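You operate a simulated robot arm through the tools that you are given. There is no shell and no other tool. Be economical: measure what you need, move in short steps, check, and stop when the job is done.

The job below is to be done with a simulated two-armed robot. You get a single attempt, and the scene is never put back.

Task
Pick up the red track brush with one hand, pass it to the other hand and put it on the top of the holder cart.

The check looks at the end state, three seconds after you hand in, the way a careful person would. Anything else that was tipped, shoved, dropped, spilled or broken makes it a failure.

Robot
Two 7-joint arms with two-finger parallel grippers on one trunk, on a base that drives. Base frame: it is fixed to the floor where the robot stands at the start and does not move with it; the origin is under the middle of the robot, x ahead of it, y to its left, z up; the surface under the hand at the start is at about z = 900. Units: mm, degrees, N and s.
The left shoulder is at the start at [60, 143, 943], the right one opposite. With the tool pointing down near the work surface each hand reaches from about 300 to 720 mm from the robot's upright axis, wherever it stands, measured 20 degrees to its own side. Places, roughly: red track brush (6x3x10 cm) [700, 100, 900]; top of the holder cart [700, 1600, 800]. Payload 1.57 kg a hand.
Tool frame (each hand has its own): the origin (TCP) lies between the finger pads and is the grasp point; the fingertips stand 30 mm ahead of it; z points along the fingers, y is the line along which they close. Largest opening 110 mm; finger width 24, thickness 12; the body of the gripper, 48 by 112 mm, starts 78 mm behind the TCP.
Orientation is that of the tool frame in the base frame, as a unit quaternion [x, y, z, w]. With the fingers straight down and closing along the base's y, the tool's x points along the base's -x, its y along +y and its z along -z.

Tools
- The arms move only by the tool send_rows. It takes "left_rows", "right_rows" or both (then of equal length, played together; a hand with none holds still); each is one flat list of numbers, 7 for each row, row after row: the shift along the tool's x, y, z in units of 250 mm (1.0 is 250 mm), then the turn, a rotation vector about the tool's x, y, z in units of 45 degrees (1.0 is 45 degrees), then the finger opening in mm, from 0 to 110. In form: [dx, dy, dz, ax, ay, az, fingers, dx, dy, dz, ax, ay, az, fingers, ...]. A call has 1 to 8 rows; each row is the pose to reach, as a shift and turn from the pose commanded when the call began, along the tool's axes at that moment. A call with a number of a shift or a turn outside -1 to 1 is refused whole. Rows are played at 5 a second. More than 50 mm and 8.6 degrees between two rows, or a gripper value outside its range, and nothing of the call is played. A pose out of reach is approached as far as the arm can. The call stops where the force on the tool passes 40 N (or 10 N more than at its start, if that is more) or the arm is blocked; 0.2 s more then pass. Each finger travels about 45 mm/s and halts on what it meets, pressing with about 21 N; the grip force reading is that of the motor and also rises with nothing between the fingers. The clock runs only during rows and for 0.2 s after the last one: add rows that repeat a pose to give the fingers time. It gives the time, the measured TCP pose, the force on the tool (base axes), the opening and the grip force at its end, in the units of the frame above (readings bear some noise), with the torque about the TCP (base axes, N m) and any sound that the robot's microphone picked up.
- Cameras (640 x 400 px; columns grow to the right, rows downward): "scene" is now at [45.2, 23.2, 1576.3]; the picture's right is [0.29, -0.96, 0.00], its down [-0.62, -0.19, -0.76] and it looks along [0.73, 0.22, -0.65] (base axes); focal length 293 px, centre (320, 200). "left" rides on the left gripper at [70, -16, -141] in its tool frame; the picture's right is [0.23, 0.97, 0.00], its down [-0.85, 0.20, -0.48] and it looks along [-0.47, 0.11, 0.88] (tool axes); focal length 222 px, centre (320, 200). "right" rides on the right gripper at [70, 16, -141] in its tool frame; the picture's right is [-0.23, 0.97, 0.00], its down [-0.86, -0.20, -0.48] and it looks along [-0.47, -0.11, 0.88] (tool axes); focal length 222 px, centre (320, 200). There is no depth. A picture from a camera that has moved, and an enlarged one, comes with that camera's place and axes in the base frame and with its lens. The place of the scene camera against the robot may be out by one fixed shift of up to 18 mm in any direction.
- snapshot(camera): a new picture of that camera. It takes no simulated time.
- slide_trunk(by): slides the trunk up (or, below 0, down) by that many mm; the arms and the scene camera ride with it, the base frame stays. It gives what a move gives, with no picture.
- base_move(legs): drives the robot by 1 to 6 legs, each [ahead, left, turn to the left] in mm, mm and degrees, along the robot's own axes; the way and the turn of a leg run together, so that a leg with both is an arc; at most 1500 mm and 180 degrees a leg. The arms and the cameras ride along, it lands a little off, and it stops where it bumps. It gives what a move gives.
- aim_head(pan, tilt): turns the head with the scene camera to pan (to the left, within 86 degrees either way) and tilt (down, from -29 to 69), counted from straight ahead of the robot. It gives what a move gives.
- zoom(camera, box): a new picture of the part [left, top, right, bottom] of that camera's present view, enlarged. It takes no simulated time.
- sign_off(): hands the job in; it is judged then, once.

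Go step by step. Nothing tells you exact positions but the pictures and the camera data: compare them with the known pose of the tool, close in by small moves and look again before you grip or let go. The budget is 120 turns and 92 pictures, counting those below and the enlarged ones. Unless the task says otherwise, let go and move clear before handing in, and close with one line.

The tools are called after ">>>" by a JSON object that holds its "op" and its "data". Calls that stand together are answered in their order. send_rows: Moves the arms, as the interface text tells. Its arguments: {"type":"object","properties":{"left_rows":{"type":"array","items":{"type":"number"}},"right_rows":{"type":"array","items":{"type":"number"}}},"required":[]} The other tools are called the same way: slide_trunk (by) slides the trunk up or down; base_move (legs) drives the base; aim_head (pan, tilt) turns the head that bears the scene camera; snapshot (camera) takes a picture; zoom (camera, box) takes an enlarged picture of a part of a camera's view; sign_off () hands the job in.

At the start:

```text
time_s: 0.0
left_tcp_pos: [473.3, 356.2, 1108.1]
left_orientation: [0.0, 1.0, 0.0, 0.001]
left_contact_force: [0.0, -0.7, -0.7]
left_moment: [-0.04, -0.01, -0.02]
left_opening: 110.1
left_grasp_force: 0.0
right_tcp_pos: [445.2, -120.1, 1077.2]
right_orientation: [0.0, 1.0, 0.001, 0.0]
right_contact_force: [0.4, 0.2, 0.4]
right_moment: [-0.05, 0.02, -0.01]
right_opening: 109.8
right_grasp_force: 0.0
trunk travel left (down, up): [-542.0, 48.0]
robot x, y, heading: [0.7, -0.3, -0.1]
head pan, tilt: [16.7, 40.3]
```

scene: 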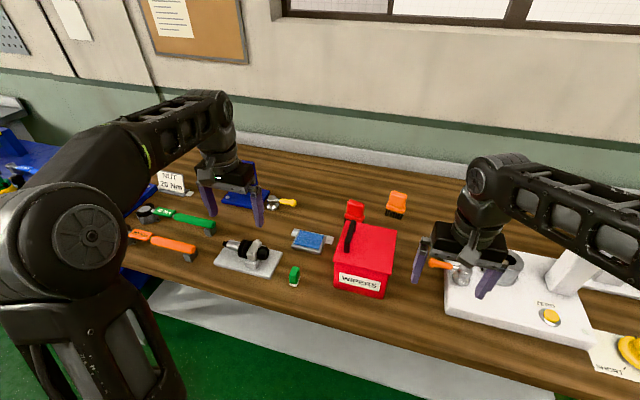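
right: 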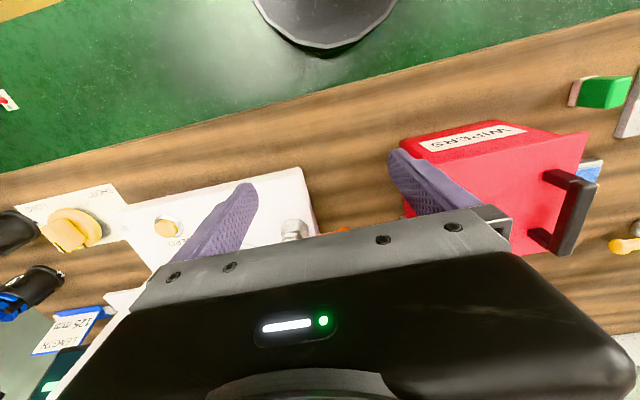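
left: 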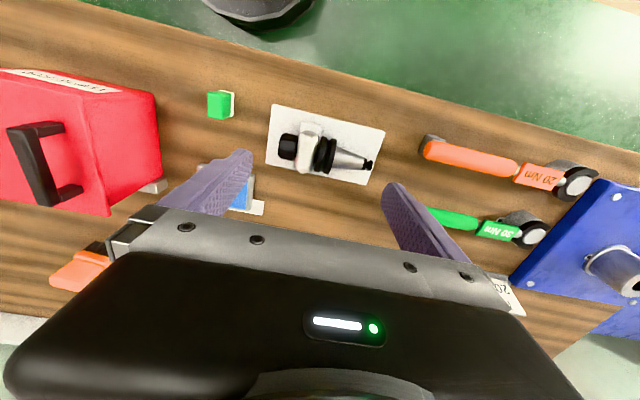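

I see a workbench; a small red object stands behind the red WIPERS box, beside an orange one. I'll zoom in on it, and look toward the cart on the left.

>>> {"op": "zoom", "data": {"camera": "scene", "box": [270, 160, 430, 310]}}

>>> {"op": "aim_head", "data": {"pan": 70, "tilt": 35}}

>>> {"op": "snapshot", "data": {"camera": "scene"}}

```text
2.67 times, centred on (350, 235) of scene
camera zoom: at [45.2, 23.2, 1576.3], right [0.29, -0.96, 0.0], down [-0.62, -0.19, -0.76], along [0.73, 0.22, -0.65], focal length 781 px, centre (240, 107)
```

zoom: 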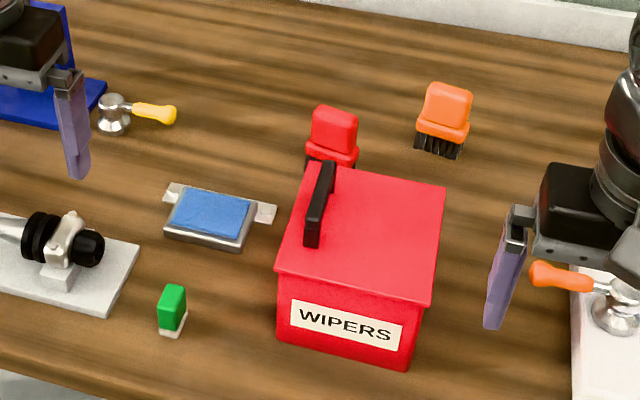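

```text
time_s: 1.2
left_tcp_pos: [473.8, 357.2, 1108.4]
left_orientation: [0.0, 1.0, 0.0, 0.0]
left_contact_force: [0.5, 0.3, -0.3]
left_moment: [-0.01, -0.03, 0.05]
left_opening: 110.1
left_grasp_force: 0.1
right_tcp_pos: [445.6, -120.9, 1076.9]
right_orientation: [0.0, 1.0, 0.0, 0.0]
right_contact_force: [0.2, 0.2, -0.5]
right_moment: [0.01, -0.04, 0.04]
right_opening: 110.2
right_grasp_force: 0.0
trunk travel left (down, up): [-542.0, 48.0]
robot x, y, heading: [-0.3, -2.5, -0.1]
head pan, tilt: [70.0, 35.0]
```

```text
87 pictures are left
camera scene: at [-5.9, 81.6, 1584.3], right [0.94, -0.34, 0.0], down [-0.2, -0.54, -0.82], along [0.28, 0.77, -0.57], focal length 293 px, centre (320, 200)
```

scene: 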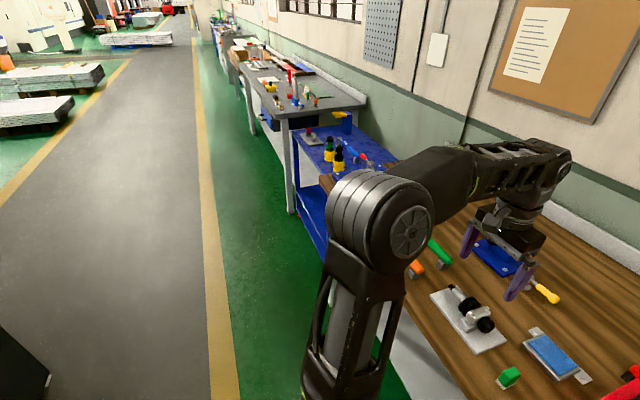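

The red brush stands upright at about (710, 112), long side along y, behind the box, which is about 107 mm high with its back at x≈620. The blue cart is on the left. I'll check how much room the base has ahead, and view the bench straight on.

>>> {"op": "aim_head", "data": {"pan": 0, "tilt": 69}}

>>> {"op": "snapshot", "data": {"camera": "scene"}}

```text
time_s: 2.6
left_tcp_pos: [473.2, 357.9, 1108.5]
left_orientation: [0.0, 1.0, 0.0, 0.0]
left_contact_force: [-0.7, -0.9, 0.0]
left_moment: [0.01, -0.01, 0.01]
left_opening: 110.0
left_grasp_force: 0.0
right_tcp_pos: [445.5, -119.4, 1077.6]
right_orientation: [0.0, 1.0, 0.0, 0.0]
right_contact_force: [0.5, 0.4, -0.6]
right_moment: [0.0, 0.0, 0.05]
right_opening: 109.8
right_grasp_force: 0.1
trunk travel left (down, up): [-542.0, 48.0]
robot x, y, heading: [0.5, -0.7, 0.1]
head pan, tilt: [0.0, 68.8]
```

```text
86 pictures are left
camera scene: at [19.9, -1.1, 1540.6], right [0.0, -1.0, 0.0], down [-0.93, 0.0, -0.36], along [0.36, 0.0, -0.93], focal length 293 px, centre (320, 200)
```

scene: 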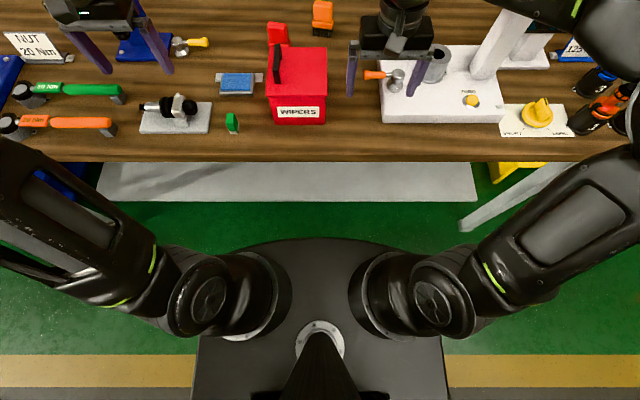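

There is clearance ahead of the base; the bench's front edge is at x≈365. Near the right hand there's a white stand with a tall post, so I'll look at that before driving forward.

>>> {"op": "aim_head", "data": {"pan": -25, "tilt": 42}}

>>> {"op": "snapshot", "data": {"camera": "scene"}}

```text
time_s: 3.5
left_tcp_pos: [474.3, 357.3, 1107.6]
left_orientation: [0.0, 1.0, 0.0, -0.001]
left_contact_force: [-0.1, 0.2, -0.1]
left_moment: [-0.01, 0.01, 0.01]
left_opening: 109.8
left_grasp_force: 0.0
right_tcp_pos: [444.5, -120.6, 1077.7]
right_orientation: [0.0, 1.0, 0.0, 0.0]
right_contact_force: [0.7, -0.3, 0.0]
right_moment: [-0.03, 0.01, 0.01]
right_opening: 110.1
right_grasp_force: 0.1
trunk travel left (down, up): [-542.0, 48.0]
robot x, y, heading: [1.9, 1.9, -0.3]
head pan, tilt: [-25.0, 42.0]
```

```text
85 pictures are left
camera scene: at [39.7, -36.4, 1573.7], right [-0.42, -0.91, 0.0], down [-0.61, 0.28, -0.74], along [0.67, -0.31, -0.67], focal length 293 px, centre (320, 200)
```

scene: 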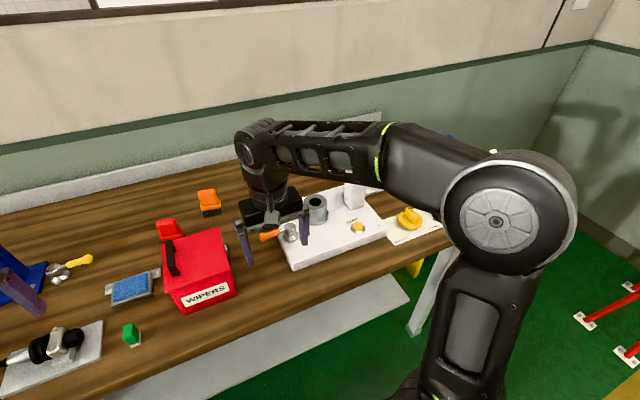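

The post on the white stand could be near the right forearm, so I'll go the other way: raise both hands, then drive left and a bit forward so the right arm can pick the brush away from the stand.

>>> {"op": "send_rows", "data": {"left_rows": [0, 0, -0.13, 0, 0, 0, 110, 0, 0, -0.26, 0, 0, 0, 110, 0, 0, -0.36, 0, 0, 0, 110], "right_rows": [0, 0, -0.16, 0, 0, 0, 110, 0, 0, -0.32, 0, 0, 0, 110, 0, 0, -0.48, 0, 0, 0, 110]}}

>>> {"op": "base_move", "data": {"legs": [[0, 250, 0]]}}

>>> {"op": "aim_head", "data": {"pan": 0, "tilt": 40}}

>>> {"op": "snapshot", "data": {"camera": "scene"}}

>>> {"op": "snapshot", "data": {"camera": "right"}}

```text
time_s: 4.3
left_tcp_pos: [474.4, 356.8, 1118.3]
left_orientation: [0.0, 1.0, 0.0, 0.001]
left_contact_force: [0.1, -0.4, 0.0]
left_moment: [-0.03, 0.0, -0.02]
left_opening: 109.9
left_grasp_force: 0.0
left hand out of reach, approached as far as the arm can: row 1, 2, 3
right_tcp_pos: [444.8, -119.2, 1122.2]
right_orientation: [0.0, 1.0, -0.001, -0.001]
right_contact_force: [0.0, -0.7, 1.6]
right_moment: [-0.02, 0.02, -0.01]
right_opening: 110.1
right_grasp_force: 0.0
right hand out of reach, approached as far as the arm can: row 2, 3
trunk travel left (down, up): [-542.0, 48.0]
robot x, y, heading: [1.3, -1.8, -0.2]
head pan, tilt: [-25.0, 42.0]
```

```text
time_s: 6.2
left_tcp_pos: [473.7, 607.6, 1118.8]
left_orientation: [-0.001, 1.0, 0.0, 0.0]
left_contact_force: [0.4, -0.2, -0.2]
left_moment: [-0.03, -0.03, 0.0]
left_opening: 110.0
left_grasp_force: 0.0
right_tcp_pos: [446.1, 132.6, 1123.1]
right_orientation: [-0.002, 1.0, -0.001, -0.002]
right_contact_force: [1.3, -0.3, -0.3]
right_moment: [0.0, -0.01, -0.01]
right_opening: 109.9
right_grasp_force: 0.0
trunk travel left (down, up): [-542.0, 48.0]
robot x, y, heading: [-0.4, 251.3, 0.3]
head pan, tilt: [-25.0, 42.0]
```

```text
time_s: 7.0
left_tcp_pos: [473.1, 608.7, 1118.2]
left_orientation: [-0.002, 1.0, 0.0, 0.001]
left_contact_force: [0.1, -0.1, 0.0]
left_moment: [0.0, 0.01, 0.03]
left_opening: 110.0
left_grasp_force: 0.0
right_tcp_pos: [445.7, 131.2, 1123.0]
right_orientation: [-0.002, 1.0, -0.001, -0.002]
right_contact_force: [0.1, 0.3, 0.5]
right_moment: [0.01, -0.02, 0.0]
right_opening: 110.1
right_grasp_force: 0.1
trunk travel left (down, up): [-542.0, 48.0]
robot x, y, heading: [1.8, 249.6, 0.3]
head pan, tilt: [0.0, 40.0]
```

```text
84 pictures are left
camera scene: at [48.6, 248.8, 1576.7], right [0.0, -1.0, 0.0], down [-0.64, 0.0, -0.77], along [0.77, 0.0, -0.64], focal length 293 px, centre (320, 200)
```

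scene: 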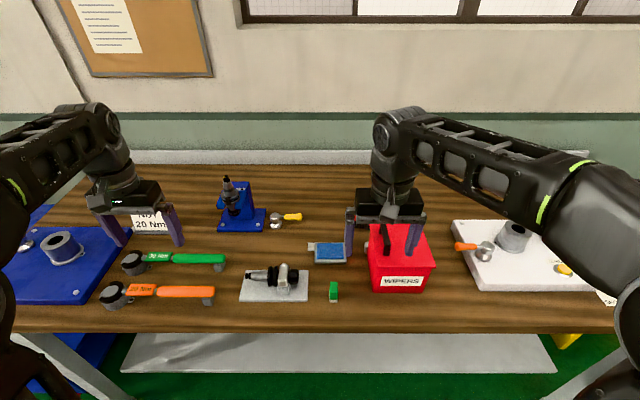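

```text
83 pictures are left
camera right: at [375.8, 148.6, 1264.2], right [0.22, 0.97, 0.0], down [0.86, -0.2, 0.48], along [0.46, -0.11, -0.88], focal length 222 px, centre (320, 200)
```

right: 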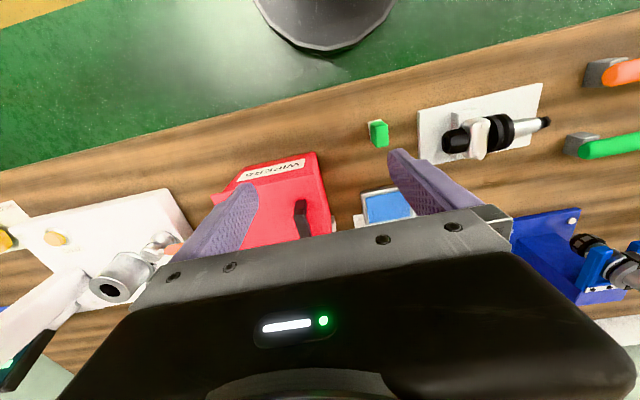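

Both hands are clear. I'll drive 80 mm forward, then move the right hand over the box toward the brush, staying high.

>>> {"op": "base_move", "data": {"legs": [[80, 0, 0]]}}

>>> {"op": "snapshot", "data": {"camera": "scene"}}

```text
time_s: 8.1
left_tcp_pos: [555.0, 609.8, 1118.7]
left_orientation: [-0.002, 1.0, 0.001, 0.0]
left_contact_force: [1.4, 0.8, 0.3]
left_moment: [0.02, 0.04, -0.01]
left_opening: 110.0
left_grasp_force: 0.1
right_tcp_pos: [528.5, 132.6, 1120.7]
right_orientation: [-0.002, 1.0, -0.001, -0.002]
right_contact_force: [-0.5, -0.1, -0.2]
right_moment: [-0.01, 0.04, 0.0]
right_opening: 110.0
right_grasp_force: 0.2
trunk travel left (down, up): [-542.0, 48.0]
robot x, y, heading: [82.5, 252.4, 0.3]
head pan, tilt: [0.0, 40.0]
```

```text
82 pictures are left
camera scene: at [132.0, 249.1, 1576.6], right [0.0, -1.0, 0.0], down [-0.64, 0.0, -0.77], along [0.77, 0.0, -0.64], focal length 293 px, centre (320, 200)
```

scene: 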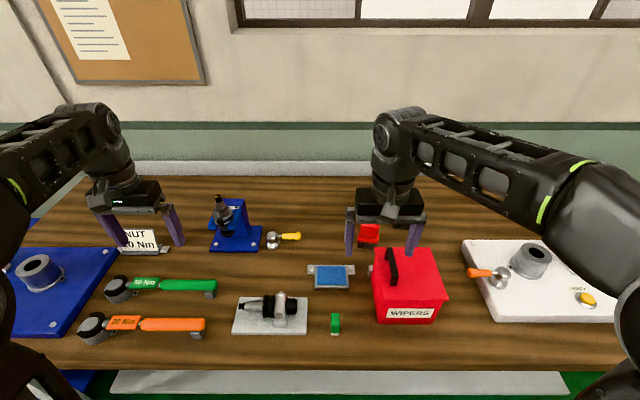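

The brush is visible between the right fingers. I'll zoom on it to refine its position.

>>> {"op": "zoom", "data": {"camera": "scene", "box": [320, 190, 420, 260]}}

>>> {"op": "snapshot", "data": {"camera": "right"}}

```text
5.71 times, centred on (370, 225) of scene
camera zoom: at [132.0, 249.1, 1576.6], right [0.0, -1.0, 0.0], down [-0.64, 0.0, -0.77], along [0.77, 0.0, -0.64], focal length 1674 px, centre (34, 57)
```

zoom: 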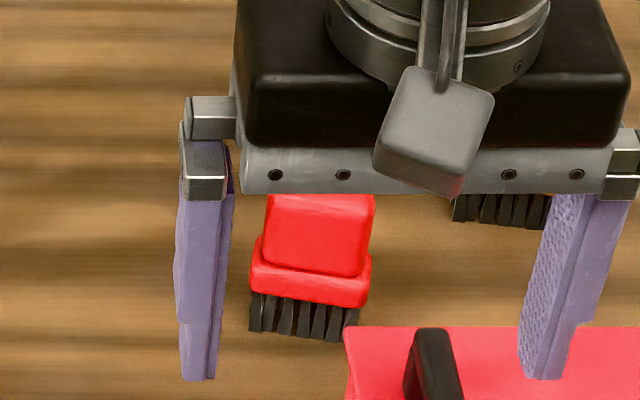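

```text
80 pictures are left
camera right: at [459.0, 149.0, 1263.7], right [0.22, 0.97, 0.0], down [0.86, -0.19, 0.48], along [0.46, -0.11, -0.88], focal length 222 px, centre (320, 200)
```

right: 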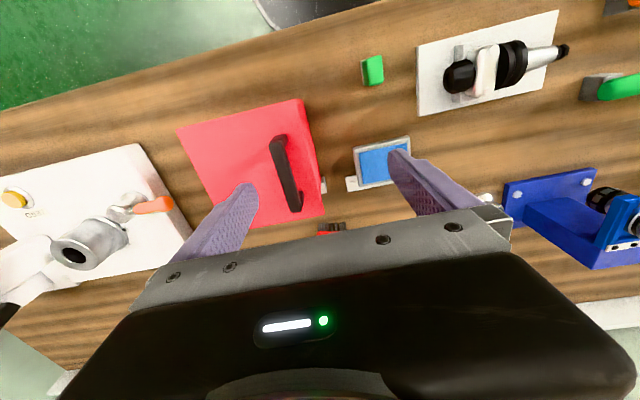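

The brush's front-bottom edge comes to x≈716, y≈81–135 (plus ~7 mm for camera offset), yawed about 9°. I'll move the right hand high over it with matching yaw.

>>> {"op": "send_rows", "data": {"right_rows": [-0.16, -0.014, 0, 0, 0, 0.04, 110, -0.32, -0.028, 0, 0, 0, 0.08, 110, -0.48, -0.042, 0, 0, 0, 0.12, 110, -0.64, -0.056, 0, 0, 0, 0.16, 110, -0.79, -0.07, 0, 0, 0, 0.2, 110, -0.79, -0.07, 0, 0, 0, 0.2, 110]}}

>>> {"op": "zoom", "data": {"camera": "scene", "box": [290, 130, 450, 290]}}

>>> {"op": "snapshot", "data": {"camera": "right"}}

```text
time_s: 9.5
left_tcp_pos: [555.1, 611.4, 1118.2]
left_orientation: [-0.003, 1.0, 0.0, 0.0]
left_contact_force: [1.5, -0.2, 0.1]
left_moment: [-0.02, 0.04, 0.0]
left_opening: 110.1
left_grasp_force: 0.1
right_tcp_pos: [619.9, 72.2, 1112.4]
right_orientation: [0.066, 0.998, 0.02, 0.007]
right_contact_force: [-0.2, 0.8, -0.3]
right_moment: [-0.03, 0.03, -0.01]
right_opening: 110.1
right_grasp_force: 0.0
right hand out of reach, approached as far as the arm can: row 2, 3, 4, 5, 6
trunk travel left (down, up): [-542.0, 48.0]
robot x, y, heading: [83.8, 248.9, 0.4]
head pan, tilt: [0.0, 40.0]
```

```text
2.50 times, centred on (370, 210) of scene
camera zoom: at [131.8, 251.6, 1576.6], right [0.0, -1.0, 0.0], down [-0.64, 0.0, -0.77], along [0.77, 0.0, -0.64], focal length 732 px, centre (195, 175)
```

zoom: 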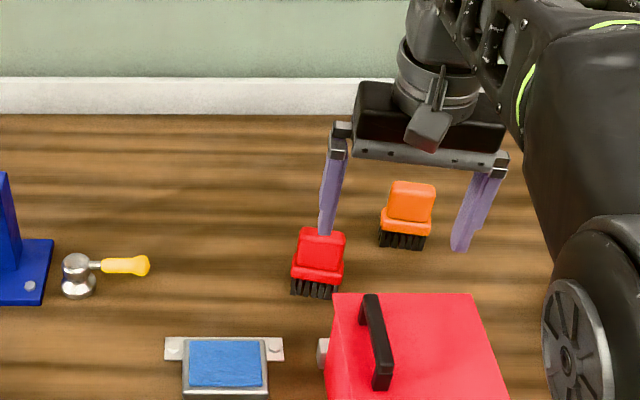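

```text
78 pictures are left
camera right: at [550.7, 92.6, 1253.7], right [0.35, 0.94, 0.04], down [0.82, -0.33, 0.48], along [0.46, -0.14, -0.88], focal length 222 px, centre (320, 200)
```

right: 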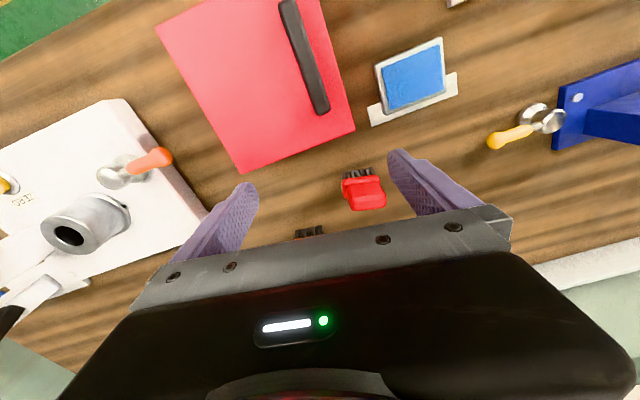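

The brush is reachable only from nearer at this height. I'll raise the trunk, and look right to check the white stand before going further forward.

>>> {"op": "slide_trunk", "data": {"by": 45}}

>>> {"op": "aim_head", "data": {"pan": -45, "tilt": 45}}

>>> {"op": "snapshot", "data": {"camera": "scene"}}

```text
time_s: 10.4
left_tcp_pos: [554.6, 609.3, 1164.1]
left_orientation: [-0.003, 1.0, 0.0, 0.001]
left_contact_force: [0.3, 0.1, -0.3]
left_moment: [-0.01, 0.04, 0.0]
left_opening: 109.7
left_grasp_force: 0.0
right_tcp_pos: [619.4, 70.4, 1157.7]
right_orientation: [0.067, 0.998, 0.02, 0.006]
right_contact_force: [0.3, 0.1, 0.4]
right_moment: [-0.01, -0.02, 0.01]
right_opening: 110.2
right_grasp_force: 0.1
trunk travel left (down, up): [-587.0, 3.0]
robot x, y, heading: [78.6, 250.2, 0.3]
head pan, tilt: [0.0, 40.0]
```

```text
time_s: 11.5
left_tcp_pos: [553.4, 608.1, 1164.6]
left_orientation: [-0.002, 1.0, 0.001, 0.001]
left_contact_force: [-0.1, -0.5, -0.2]
left_moment: [0.02, 0.02, -0.03]
left_opening: 109.8
left_grasp_force: 0.2
right_tcp_pos: [618.8, 69.2, 1157.2]
right_orientation: [0.067, 0.998, 0.019, 0.006]
right_contact_force: [0.2, 0.3, 0.1]
right_moment: [-0.04, 0.02, 0.01]
right_opening: 110.0
right_grasp_force: 0.1
trunk travel left (down, up): [-587.0, 3.0]
robot x, y, heading: [78.5, 251.3, 0.3]
head pan, tilt: [-45.0, 45.0]
```

```text
77 pictures are left
camera scene: at [103.0, 191.5, 1614.4], right [-0.7, -0.71, 0.0], down [-0.5, 0.5, -0.71], along [0.5, -0.5, -0.71], focal length 293 px, centre (320, 200)
```

scene: 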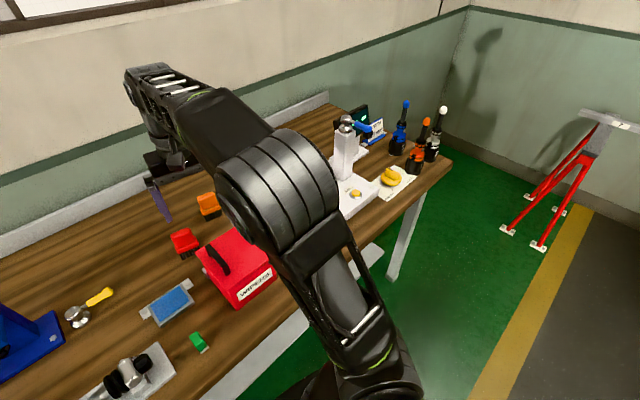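

The white post is at about y≈-440, well away from the right elbow. Driving another 80 mm ahead.

>>> {"op": "base_move", "data": {"legs": [[80, 0, 0]]}}

>>> {"op": "aim_head", "data": {"pan": -10, "tilt": 45}}

>>> {"op": "send_rows", "data": {"right_rows": [0, 0, 0, 0, 0, 0, 110, 0, 0, 0, 0, 0, 0, 110]}}

>>> {"op": "snapshot", "data": {"camera": "scene"}}

```text
time_s: 12.6
left_tcp_pos: [633.5, 609.2, 1163.0]
left_orientation: [-0.002, 1.0, 0.001, 0.0]
left_contact_force: [0.3, -0.1, -0.1]
left_moment: [-0.01, 0.02, -0.01]
left_opening: 109.8
left_grasp_force: 0.1
right_tcp_pos: [698.8, 69.9, 1158.0]
right_orientation: [0.067, 0.998, 0.02, 0.005]
right_contact_force: [0.4, 0.6, 1.2]
right_moment: [0.0, 0.04, 0.01]
right_opening: 110.0
right_grasp_force: 0.1
trunk travel left (down, up): [-587.0, 3.0]
robot x, y, heading: [161.0, 247.1, 0.1]
head pan, tilt: [-45.0, 45.0]
```

```text
time_s: 13.6
left_tcp_pos: [632.8, 609.3, 1164.3]
left_orientation: [-0.002, 1.0, 0.0, 0.001]
left_contact_force: [0.1, 0.8, -0.8]
left_moment: [-0.03, 0.0, 0.0]
left_opening: 110.0
left_grasp_force: 0.1
right_tcp_pos: [697.0, 70.4, 1158.6]
right_orientation: [0.067, 0.998, 0.019, 0.005]
right_contact_force: [-0.8, -0.7, 0.5]
right_moment: [0.01, 0.01, -0.01]
right_opening: 110.3
right_grasp_force: 0.1
trunk travel left (down, up): [-587.0, 3.0]
robot x, y, heading: [158.5, 249.3, 0.2]
head pan, tilt: [-10.0, 45.0]
```

```text
time_s: 14.2
left_tcp_pos: [632.0, 609.3, 1164.2]
left_orientation: [-0.002, 1.0, 0.001, 0.002]
left_contact_force: [1.9, -0.5, -0.1]
left_moment: [-0.05, 0.02, 0.0]
left_opening: 110.0
left_grasp_force: 0.1
right_tcp_pos: [696.5, 69.7, 1158.2]
right_orientation: [0.067, 0.998, 0.02, 0.005]
right_contact_force: [0.2, 0.3, 0.3]
right_moment: [-0.02, 0.01, 0.01]
right_opening: 110.3
right_grasp_force: 0.1
trunk travel left (down, up): [-587.0, 3.0]
robot x, y, heading: [160.5, 248.3, -0.0]
head pan, tilt: [-10.0, 45.0]
```

```text
76 pictures are left
camera scene: at [204.0, 235.2, 1614.4], right [-0.17, -0.99, 0.0], down [-0.7, 0.12, -0.71], along [0.7, -0.12, -0.71], focal length 293 px, centre (320, 200)
```

scene: 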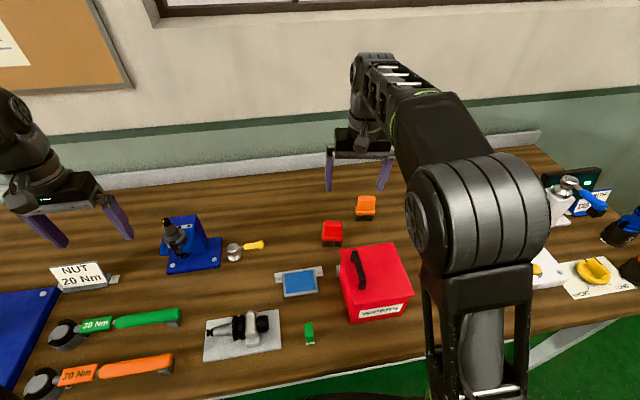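

Now the brush is in clear view; zooming in to localize it again against the fingers.

>>> {"op": "zoom", "data": {"camera": "scene", "box": [300, 130, 400, 260]}}

>>> {"op": "snapshot", "data": {"camera": "right"}}

```text
3.08 times, centred on (350, 195) of scene
camera zoom: at [204.0, 235.2, 1614.4], right [-0.17, -0.99, 0.0], down [-0.7, 0.12, -0.71], along [0.7, -0.12, -0.71], focal length 901 px, centre (228, 215)
```

zoom: 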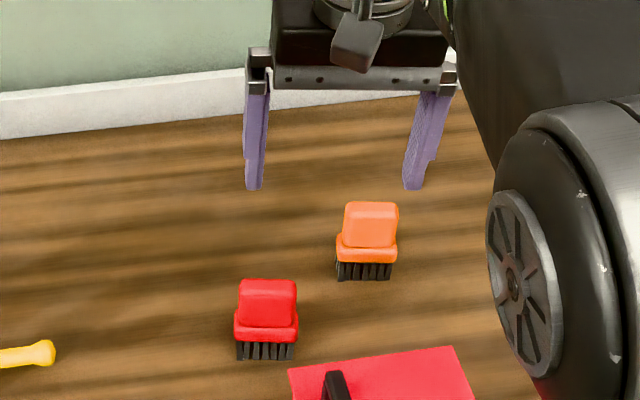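

```text
74 pictures are left
camera right: at [627.9, 90.1, 1299.0], right [0.35, 0.93, 0.04], down [0.81, -0.33, 0.48], along [0.46, -0.14, -0.88], focal length 222 px, centre (320, 200)
```

right: 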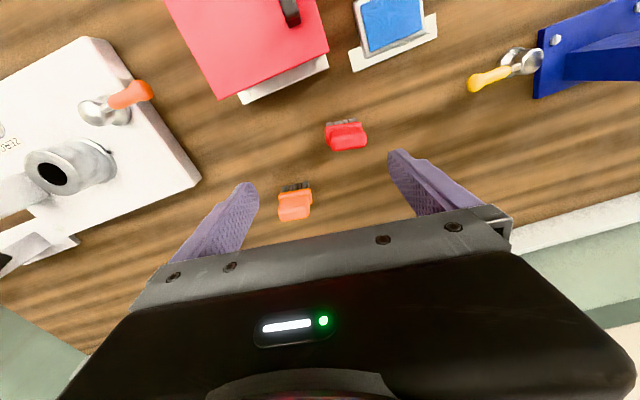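

The brush's centre works out to about (721, 113), yaw ≈10°, top ≈990. I'll straighten the hand and come down to about z=1050 above it.

>>> {"op": "send_rows", "data": {"right_rows": [-0.025, 0.056, 0.146, 0.017, 0, 0.018, 110, -0.05, 0.112, 0.293, 0.034, 0, 0.036, 110, -0.074, 0.168, 0.439, 0.051, 0, 0.055, 110, -0.074, 0.168, 0.439, 0.051, 0, 0.055, 110]}}

>>> {"op": "zoom", "data": {"camera": "scene", "box": [290, 150, 390, 260]}}

>>> {"op": "snapshot", "data": {"camera": "right"}}

```text
time_s: 15.2
left_tcp_pos: [633.1, 608.8, 1164.7]
left_orientation: [-0.001, 1.0, 0.001, 0.0]
left_contact_force: [0.2, 0.7, 0.1]
left_moment: [0.06, -0.04, 0.0]
left_opening: 109.9
left_grasp_force: 0.3
right_tcp_pos: [721.2, 113.7, 1050.3]
right_orientation: [0.089, 0.996, 0.0, 0.004]
right_contact_force: [0.2, -0.4, -0.8]
right_moment: [-0.04, 0.0, -0.02]
right_opening: 109.7
right_grasp_force: 0.0
trunk travel left (down, up): [-587.0, 3.0]
robot x, y, heading: [158.2, 253.1, 0.5]
head pan, tilt: [-10.0, 45.0]
```

```text
3.64 times, centred on (340, 205) of scene
camera zoom: at [203.3, 235.0, 1614.5], right [-0.17, -0.99, 0.0], down [-0.7, 0.12, -0.71], along [0.7, -0.12, -0.71], focal length 1065 px, centre (247, 182)
```

zoom: 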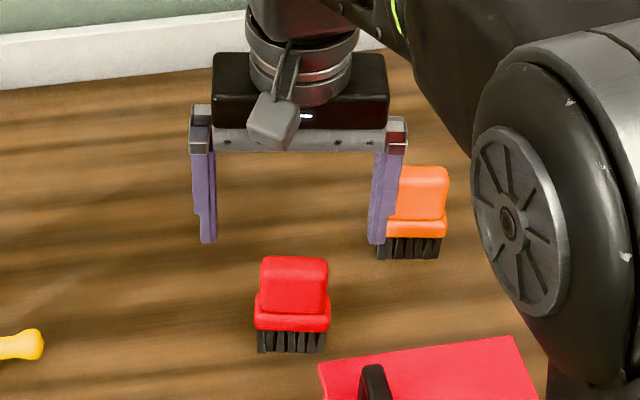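

```text
72 pictures are left
camera right: at [654.7, 143.1, 1191.0], right [0.4, 0.92, 0.0], down [0.8, -0.35, 0.49], along [0.45, -0.19, -0.87], focal length 222 px, centre (320, 200)
```

right: 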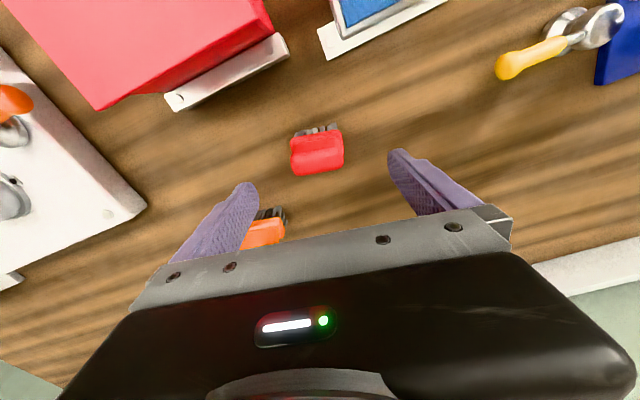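

The hand is well aligned over the brush. Descending to z≈985 around the handle.

>>> {"op": "send_rows", "data": {"right_rows": [0.006, 0, 0.09, 0, 0, 0, 110, 0.01, 0, 0.18, 0, 0, 0, 110, 0.012, 0, 0.26, 0, 0, 0, 110, 0.012, 0, 0.26, 0, 0, 0, 110]}}

>>> {"op": "zoom", "data": {"camera": "scene", "box": [290, 170, 370, 260]}}

>>> {"op": "snapshot", "data": {"camera": "right"}}

```text
time_s: 16.2
left_tcp_pos: [633.4, 609.7, 1162.9]
left_orientation: [-0.002, 1.0, 0.0, 0.002]
left_contact_force: [-0.3, -0.3, -1.0]
left_moment: [0.0, -0.03, -0.02]
left_opening: 110.0
left_grasp_force: 0.2
right_tcp_pos: [719.7, 112.5, 983.7]
right_orientation: [0.088, 0.996, 0.0, 0.005]
right_contact_force: [0.0, 0.1, -0.1]
right_moment: [-0.01, 0.02, -0.06]
right_opening: 109.9
right_grasp_force: 0.1
trunk travel left (down, up): [-587.0, 3.0]
robot x, y, heading: [157.5, 249.0, 0.2]
head pan, tilt: [-10.0, 45.0]
```

```text
4.44 times, centred on (330, 215) of scene
camera zoom: at [203.9, 235.4, 1614.4], right [-0.17, -0.99, 0.0], down [-0.7, 0.12, -0.71], along [0.7, -0.12, -0.71], focal length 1302 px, centre (276, 133)
```

zoom: 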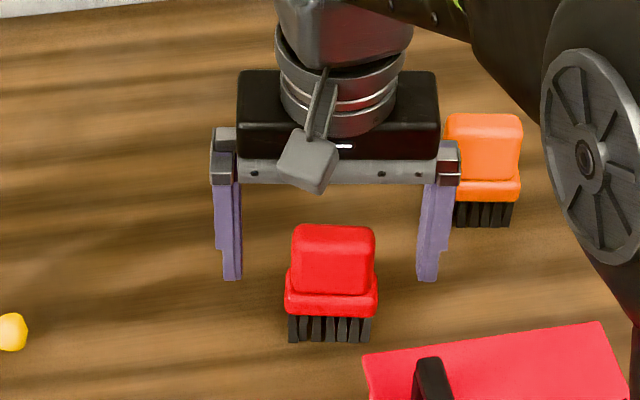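

```text
70 pictures are left
camera right: at [652.6, 142.7, 1125.1], right [0.4, 0.92, 0.0], down [0.8, -0.35, 0.49], along [0.45, -0.19, -0.87], focal length 222 px, centre (320, 200)
```

right: 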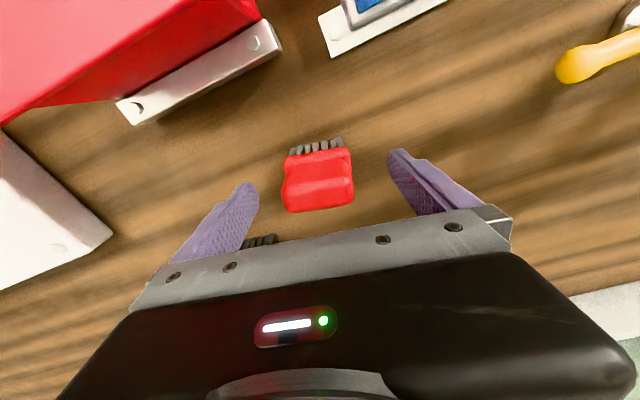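

Centred to within a couple of mm. I'll lift 4 mm so the tips clear the wider block, then close.

>>> {"op": "send_rows", "data": {"right_rows": [0, 0, -0.016, 0, 0, 0, 100, 0, 0, -0.016, 0, 0, 0, 80, 0, 0, -0.016, 0, 0, 0, 60, 0, 0, -0.016, 0, 0, 0, 40, 0, 0, -0.016, 0, 0, 0, 30, 0, 0, -0.016, 0, 0, 0, 30, 0, 0, -0.016, 0, 0, 0, 30, 0, 0, -0.016, 0, 0, 0, 30]}}

>>> {"op": "zoom", "data": {"camera": "scene", "box": [290, 170, 370, 260]}}

```text
time_s: 18.0
left_tcp_pos: [632.9, 609.3, 1163.4]
left_orientation: [-0.002, 1.0, 0.001, 0.0]
left_contact_force: [-0.3, 0.6, 0.0]
left_moment: [0.02, 0.04, 0.0]
left_opening: 110.0
left_grasp_force: 0.1
right_tcp_pos: [718.6, 114.3, 987.9]
right_orientation: [0.088, 0.996, 0.0, 0.004]
right_contact_force: [0.0, -1.0, 1.5]
right_moment: [0.02, -0.04, 0.02]
right_opening: 52.0
right_grasp_force: 21.0
trunk travel left (down, up): [-587.0, 3.0]
robot x, y, heading: [159.3, 249.5, 0.3]
head pan, tilt: [-10.0, 45.0]
```

```text
4.44 times, centred on (330, 215) of scene
camera zoom: at [203.9, 235.2, 1614.5], right [-0.17, -0.99, 0.0], down [-0.7, 0.12, -0.71], along [0.7, -0.12, -0.71], focal length 1302 px, centre (276, 133)
```

zoom: 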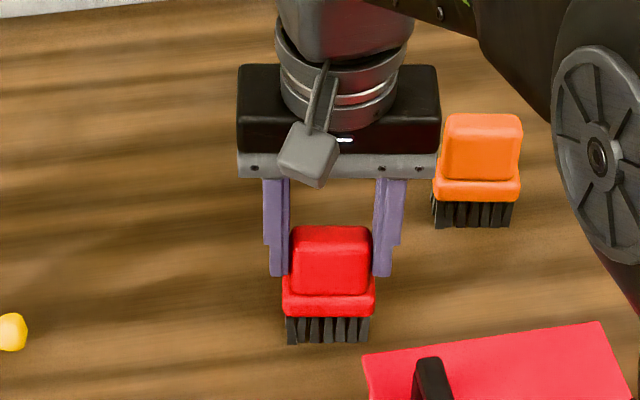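

The brush is gripped at 52 mm. Lifting straight up about 130 mm.

>>> {"op": "send_rows", "data": {"right_rows": [0, 0, -0.05, 0, 0, 0, 30, 0, 0, -0.16, 0, 0, 0, 30, 0, 0, -0.32, 0, 0, 0, 30, 0, 0, -0.46, 0, 0, 0, 30, 0, 0, -0.46, 0, 0, 0, 30]}}

>>> {"op": "snapshot", "data": {"camera": "scene"}}

```text
time_s: 19.2
left_tcp_pos: [632.2, 609.3, 1164.9]
left_orientation: [-0.001, 1.0, 0.001, 0.001]
left_contact_force: [-0.7, 0.5, 0.8]
left_moment: [0.0, 0.02, 0.04]
left_opening: 110.3
left_grasp_force: 0.1
right_tcp_pos: [718.1, 113.4, 1104.7]
right_orientation: [0.088, 0.996, 0.0, 0.004]
right_contact_force: [-0.1, 0.5, -1.1]
right_moment: [0.01, -0.01, 0.02]
right_opening: 51.6
right_grasp_force: 21.0
trunk travel left (down, up): [-587.0, 3.0]
robot x, y, heading: [160.9, 251.5, 0.4]
head pan, tilt: [-10.0, 45.0]
```

```text
68 pictures are left
camera scene: at [204.3, 235.2, 1614.4], right [-0.17, -0.99, 0.0], down [-0.7, 0.12, -0.71], along [0.7, -0.12, -0.71], focal length 293 px, centre (320, 200)
```

scene: 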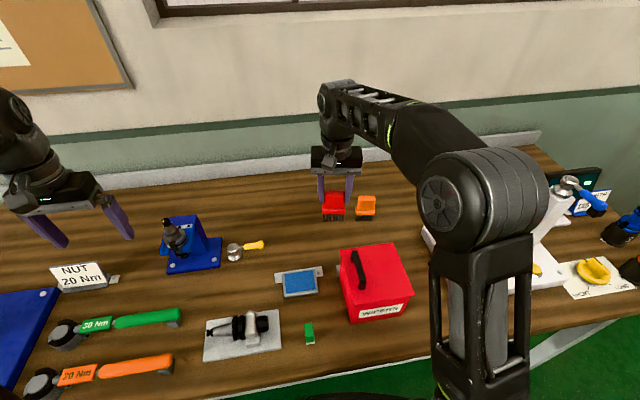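

Lifted cleanly. Moving the brush left, clear of the box, before pulling back.

>>> {"op": "send_rows", "data": {"right_rows": [0.032, 0.177, 0, 0, 0, 0, 30, 0.064, 0.354, 0, 0, 0, 0, 30, 0.18, 0.333, -0.05, 0, 0, 0, 30, 0.3, 0.312, -0.1, 0, 0, 0, 30, 0.3, 0.312, -0.1, 0, 0, 0, 30]}}

>>> {"op": "base_move", "data": {"legs": [[-500, 0, 0]]}}

>>> {"op": "aim_head", "data": {"pan": 0, "tilt": 45}}

>>> {"op": "snapshot", "data": {"camera": "scene"}}

```text
time_s: 20.4
left_tcp_pos: [633.3, 608.7, 1163.7]
left_orientation: [-0.002, 1.0, 0.0, 0.0]
left_contact_force: [0.7, -0.1, -0.4]
left_moment: [0.0, -0.01, 0.0]
left_opening: 110.0
left_grasp_force: 0.1
right_tcp_pos: [658.6, 203.2, 1129.2]
right_orientation: [0.088, 0.996, 0.001, 0.003]
right_contact_force: [1.0, -0.4, -1.5]
right_moment: [-0.02, 0.0, -0.01]
right_opening: 51.7
right_grasp_force: 21.3
trunk travel left (down, up): [-587.0, 3.0]
robot x, y, heading: [159.8, 251.7, 0.2]
head pan, tilt: [-10.0, 45.0]
```

```text
time_s: 23.3
left_tcp_pos: [130.0, 606.6, 1164.4]
left_orientation: [-0.001, 1.0, 0.0, 0.001]
left_contact_force: [-1.3, 0.5, 0.0]
left_moment: [0.0, -0.03, 0.01]
left_opening: 110.1
left_grasp_force: 0.1
right_tcp_pos: [155.2, 200.2, 1130.8]
right_orientation: [0.09, 0.996, 0.001, 0.004]
right_contact_force: [0.3, 0.6, -0.1]
right_moment: [-0.02, 0.01, -0.01]
right_opening: 51.6
right_grasp_force: 20.7
trunk travel left (down, up): [-587.0, 3.0]
robot x, y, heading: [-338.3, 249.3, 0.2]
head pan, tilt: [-10.0, 45.0]
```

```text
time_s: 24.1
left_tcp_pos: [131.6, 607.4, 1163.5]
left_orientation: [-0.001, 1.0, 0.001, 0.001]
left_contact_force: [-0.6, 0.5, 1.0]
left_moment: [0.01, 0.03, 0.01]
left_opening: 110.1
left_grasp_force: 0.2
right_tcp_pos: [155.8, 199.0, 1129.9]
right_orientation: [0.09, 0.996, 0.001, 0.003]
right_contact_force: [0.1, 0.3, -0.9]
right_moment: [0.02, 0.02, 0.02]
right_opening: 51.6
right_grasp_force: 21.3
trunk travel left (down, up): [-587.0, 3.0]
robot x, y, heading: [-344.3, 247.8, -0.1]
head pan, tilt: [0.0, 45.0]
```

```text
67 pictures are left
camera scene: at [-296.9, 247.9, 1614.4], right [0.0, -1.0, 0.0], down [-0.71, 0.0, -0.71], along [0.71, 0.0, -0.71], focal length 293 px, centre (320, 200)
```

scene: 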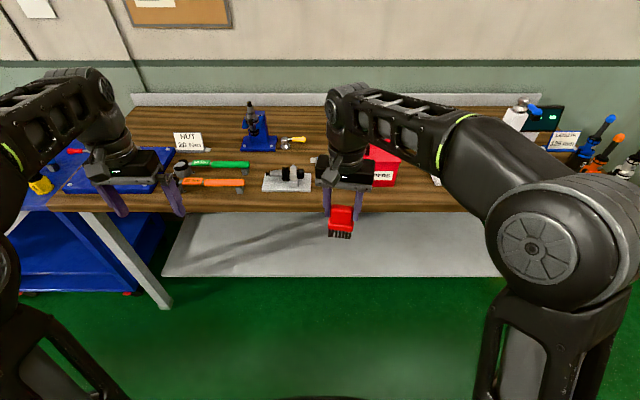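

Now in free space over the floor. I'll yaw the right hand toward the left and then tilt it until the brush lies flat and points to the left hand.

>>> {"op": "send_rows", "data": {"right_rows": [0, 0, 0.03, 0, 0, -0.17, 30, 0, 0, 0.06, 0, 0, -0.34, 30, 0, 0, 0.09, 0, 0, -0.51, 30, 0, 0, 0.12, 0, 0, -0.68, 30, 0, 0, 0.15, 0, 0, -0.84, 30, 0, 0, 0.18, 0, 0, -1, 30, 0, 0, 0.18, 0, 0, -1, 30]}}

>>> {"op": "send_rows", "data": {"right_rows": [0, 0, 0, 0, 0, -0.18, 30, 0, 0, 0, 0, 0, -0.36, 30, 0, 0, 0, 0, 0, -0.555, 30, 0, 0, 0, 0, 0, -0.555, 30]}}

>>> {"op": "send_rows", "data": {"right_rows": [0, 0, 0, 0, -0.17, 0, 30, 0, 0, 0, 0, -0.34, 0, 30, 0, 0, 0, 0, -0.51, 0, 30, 0, 0, 0, 0, -0.68, 0, 30, 0, 0, 0, 0, -0.84, 0, 30, 0, 0, 0, 0, -1, 0, 30, 0, 0, 0, 0, -1, 0, 30]}}

>>> {"op": "snapshot", "data": {"camera": "scene"}}

```text
time_s: 25.6
left_tcp_pos: [131.0, 606.5, 1164.3]
left_orientation: [-0.001, 1.0, 0.0, 0.001]
left_contact_force: [0.2, -0.5, -0.3]
left_moment: [-0.01, 0.01, 0.0]
left_opening: 109.9
left_grasp_force: 0.1
right_tcp_pos: [155.8, 199.3, 1084.8]
right_orientation: [-0.299, 0.954, -0.002, 0.004]
right_contact_force: [-0.8, 0.3, -0.5]
right_moment: [0.02, 0.01, 0.04]
right_opening: 51.7
right_grasp_force: 21.2
trunk travel left (down, up): [-587.0, 3.0]
robot x, y, heading: [-342.0, 245.4, 0.1]
head pan, tilt: [0.0, 45.0]
```

```text
refused: row 3 steps farther than a row can; nothing moved
```

```text
time_s: 27.2
left_tcp_pos: [131.0, 606.6, 1164.0]
left_orientation: [-0.001, 1.0, 0.0, 0.002]
left_contact_force: [0.3, -0.1, 0.8]
left_moment: [0.0, -0.02, 0.0]
left_opening: 110.0
left_grasp_force: 0.0
right_tcp_pos: [156.6, 199.5, 1085.6]
right_orientation: [-0.276, 0.881, 0.113, 0.369]
right_contact_force: [-0.1, -0.4, -0.5]
right_moment: [0.0, 0.0, -0.01]
right_opening: 51.7
right_grasp_force: 20.8
trunk travel left (down, up): [-587.0, 3.0]
robot x, y, heading: [-346.4, 244.9, 0.1]
head pan, tilt: [0.0, 45.0]
```

```text
66 pictures are left
camera scene: at [-297.0, 248.1, 1614.4], right [0.0, -1.0, 0.0], down [-0.71, 0.0, -0.71], along [0.71, 0.0, -0.71], focal length 293 px, centre (320, 200)
```

scene: 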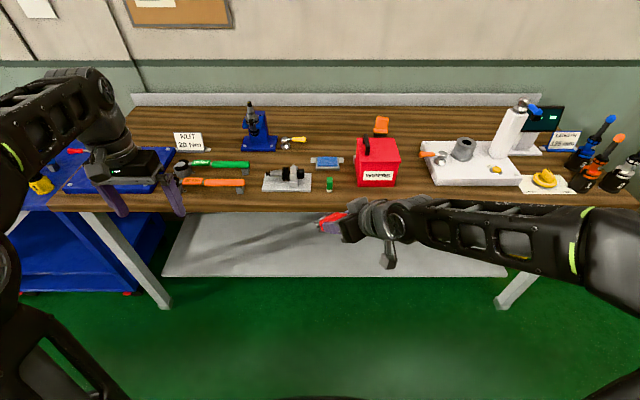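

Tilt works with the hand pointing about 35° left of ahead; I'll keep that heading and finish the tilt.

>>> {"op": "send_rows", "data": {"right_rows": [0, 0, 0, 0, -0.17, 0, 30, 0, 0, 0, 0, -0.34, 0, 30, 0, 0, 0, 0, -0.51, 0, 30, 0, 0, 0, 0, -0.68, 0, 30, 0, 0, 0, 0, -0.84, 0, 30, 0, 0, 0, 0, -1, 0, 30, 0, 0, 0, 0, -1, 0, 30]}}

>>> {"op": "snapshot", "data": {"camera": "scene"}}

>>> {"op": "snapshot", "data": {"camera": "left"}}

```text
time_s: 28.9
left_tcp_pos: [130.7, 606.7, 1163.8]
left_orientation: [-0.002, 1.0, 0.0, 0.001]
left_contact_force: [-0.4, 0.3, 0.2]
left_moment: [-0.01, 0.0, 0.03]
left_opening: 110.0
left_grasp_force: 0.0
right_tcp_pos: [165.4, 200.0, 1084.1]
right_orientation: [-0.212, 0.672, 0.21, 0.678]
right_contact_force: [0.7, -1.0, -1.2]
right_moment: [-0.01, 0.02, 0.01]
right_opening: 51.3
right_grasp_force: 20.2
right hand out of reach, approached as far as the arm can: row 1, 4, 5, 6, 7
trunk travel left (down, up): [-587.0, 3.0]
robot x, y, heading: [-339.0, 248.9, 0.1]
head pan, tilt: [0.0, 45.0]
```

```text
65 pictures are left
camera scene: at [-297.4, 248.1, 1614.5], right [0.0, -1.0, 0.0], down [-0.71, 0.0, -0.71], along [0.71, 0.0, -0.71], focal length 293 px, centre (320, 200)
```

scene: 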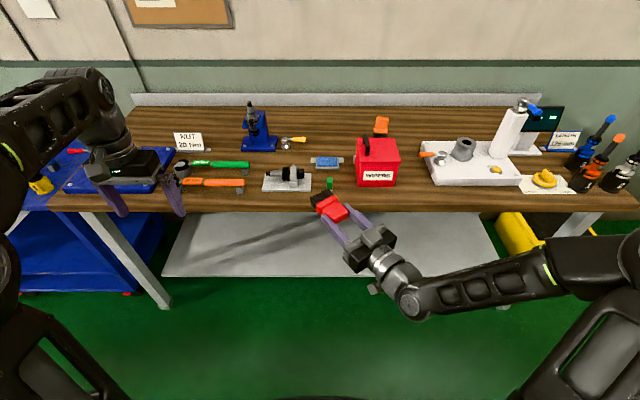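

```text
64 pictures are left
camera left: at [59.1, 589.2, 1305.5], right [-0.23, 0.97, 0.0], down [0.85, 0.2, 0.48], along [0.47, 0.11, -0.88], focal length 222 px, centre (320, 200)
```

left: 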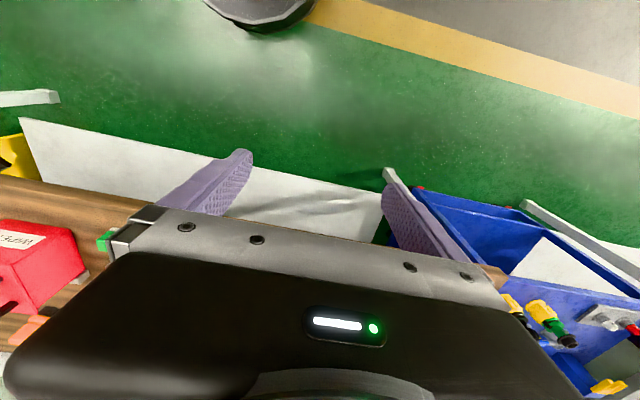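

The brush is now horizontal and lying flat in the right hand, pointing 35° left of ahead. I'll lower the right hand a bit and bring the left hand high toward the point above the brush's lower part.

>>> {"op": "send_rows", "data": {"right_rows": [0.09, 0, 0, 0, 0, 0, 30, 0.17, 0, 0, 0, 0, 0, 30, 0.25, 0, 0, 0, 0, 0, 30, 0.25, 0, 0, 0, 0, 0, 30]}}

>>> {"op": "send_rows", "data": {"left_rows": [-0.04, -0.19, 0, 0, 0, -0.15, 110, -0.08, -0.38, 0, 0, 0, -0.3, 110, -0.12, -0.57, 0, 0, 0, -0.45, 110, -0.16, -0.76, 0, 0, 0, -0.6, 110, -0.2, -0.92, 0, 0, 0, -0.771, 110, -0.2, -0.92, 0, 0, 0, -0.771, 110]}}

>>> {"op": "snapshot", "data": {"camera": "scene"}}

```text
time_s: 29.9
left_tcp_pos: [130.7, 606.7, 1164.5]
left_orientation: [0.0, 1.0, 0.0, 0.001]
left_contact_force: [0.2, -0.5, 0.9]
left_moment: [-0.01, 0.03, 0.01]
left_opening: 110.0
left_grasp_force: 0.1
right_tcp_pos: [165.6, 199.3, 1019.6]
right_orientation: [-0.212, 0.672, 0.21, 0.678]
right_contact_force: [0.4, -0.3, -0.4]
right_moment: [-0.02, 0.05, -0.03]
right_opening: 51.9
right_grasp_force: 20.9
trunk travel left (down, up): [-587.0, 3.0]
robot x, y, heading: [-343.9, 249.0, -0.1]
head pan, tilt: [0.0, 45.0]
```

```text
time_s: 31.2
left_tcp_pos: [181.8, 378.4, 1158.8]
left_orientation: [-0.3, 0.954, -0.001, 0.002]
left_contact_force: [0.6, -0.1, -0.5]
left_moment: [-0.03, 0.0, 0.0]
left_opening: 110.1
left_grasp_force: 0.0
right_tcp_pos: [165.2, 200.6, 1020.0]
right_orientation: [-0.212, 0.673, 0.21, 0.677]
right_contact_force: [0.6, 1.1, -0.7]
right_moment: [-0.06, 0.05, 0.0]
right_opening: 51.3
right_grasp_force: 20.7
trunk travel left (down, up): [-587.0, 3.0]
robot x, y, heading: [-344.3, 248.4, 0.1]
head pan, tilt: [0.0, 45.0]
```

```text
63 pictures are left
camera scene: at [-297.1, 249.7, 1614.5], right [0.0, -1.0, 0.0], down [-0.71, 0.0, -0.71], along [0.71, 0.0, -0.71], focal length 293 px, centre (320, 200)
```

scene: 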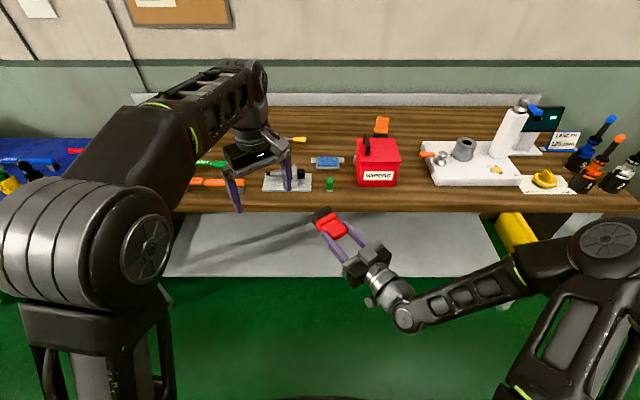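

Right is in place, left approaching. Moving left over the brush at z≈1130 (tips ~65 mm above the brush).

>>> {"op": "send_rows", "data": {"left_rows": [0.065, -0.136, 0.03, 0, 0, 0, 110, 0.13, -0.272, 0.06, 0, 0, 0, 110, 0.195, -0.41, 0.09, 0, 0, 0, 110, 0.26, -0.545, 0.12, 0, 0, 0, 110, 0.26, -0.545, 0.12, 0, 0, 0, 110]}}

>>> {"op": "zoom", "data": {"camera": "scene", "box": [240, 120, 440, 340]}}

>>> {"op": "snapshot", "data": {"camera": "left"}}

```text
time_s: 32.5
left_tcp_pos: [191.7, 303.0, 1146.7]
left_orientation: [-0.3, 0.954, -0.001, 0.004]
left_contact_force: [0.0, 0.5, 0.3]
left_moment: [-0.02, 0.03, -0.02]
left_opening: 110.3
left_grasp_force: 0.0
left hand out of reach, approached as far as the arm can: row 3, 4, 5
right_tcp_pos: [165.0, 198.3, 1018.8]
right_orientation: [-0.212, 0.673, 0.21, 0.677]
right_contact_force: [-0.1, -0.3, -1.8]
right_moment: [-0.02, 0.02, 0.0]
right_opening: 51.4
right_grasp_force: 21.2
trunk travel left (down, up): [-587.0, 3.0]
robot x, y, heading: [-345.0, 246.7, -0.0]
head pan, tilt: [0.0, 45.0]
```

```text
1.82 times, centred on (340, 230) of scene
camera zoom: at [-297.2, 248.0, 1614.4], right [0.0, -1.0, 0.0], down [-0.71, 0.0, -0.71], along [0.71, 0.0, -0.71], focal length 532 px, centre (284, 146)
```

zoom: 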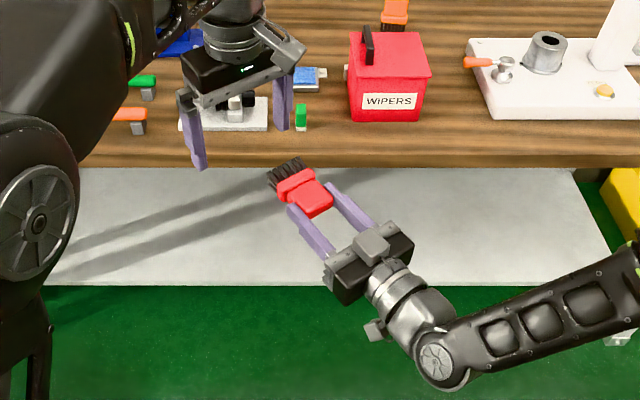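

```text
61 pictures are left
camera left: at [140.4, 248.3, 1288.2], right [-0.74, 0.67, -0.01], down [0.58, 0.65, 0.48], along [0.33, 0.35, -0.88], focal length 222 px, centre (320, 200)
```

left: 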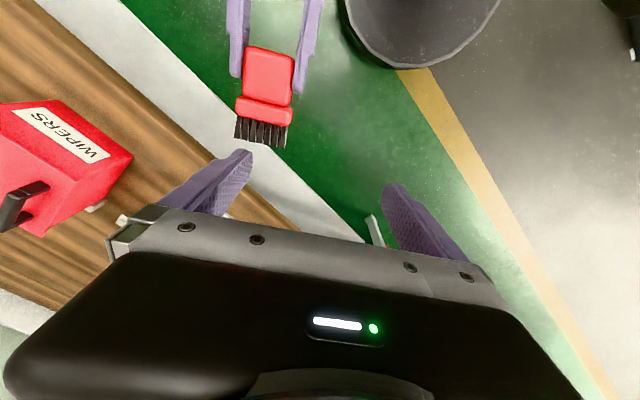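

The left hand is at its reach limit this high, so I'll bring the right hand lower and nearer to it.

>>> {"op": "send_rows", "data": {"right_rows": [0.08, 0.066, -0.003, 0, 0, 0, 30, 0.16, 0.132, -0.006, 0, 0, 0, 30, 0.24, 0.2, -0.008, 0, 0, 0, 30, 0.24, 0.2, -0.008, 0, 0, 0, 30]}}

```text
time_s: 33.5
left_tcp_pos: [192.2, 302.2, 1146.7]
left_orientation: [-0.298, 0.954, -0.002, 0.004]
left_contact_force: [-0.4, -0.2, 0.4]
left_moment: [-0.01, 0.01, 0.01]
left_opening: 110.0
left_grasp_force: 0.0
right_tcp_pos: [135.7, 240.0, 959.4]
right_orientation: [-0.211, 0.673, 0.21, 0.677]
right_contact_force: [0.7, -0.1, -0.5]
right_moment: [-0.03, 0.04, -0.01]
right_opening: 51.5
right_grasp_force: 20.7
trunk travel left (down, up): [-587.0, 3.0]
robot x, y, heading: [-343.0, 249.3, 0.5]
head pan, tilt: [0.0, 45.0]
```

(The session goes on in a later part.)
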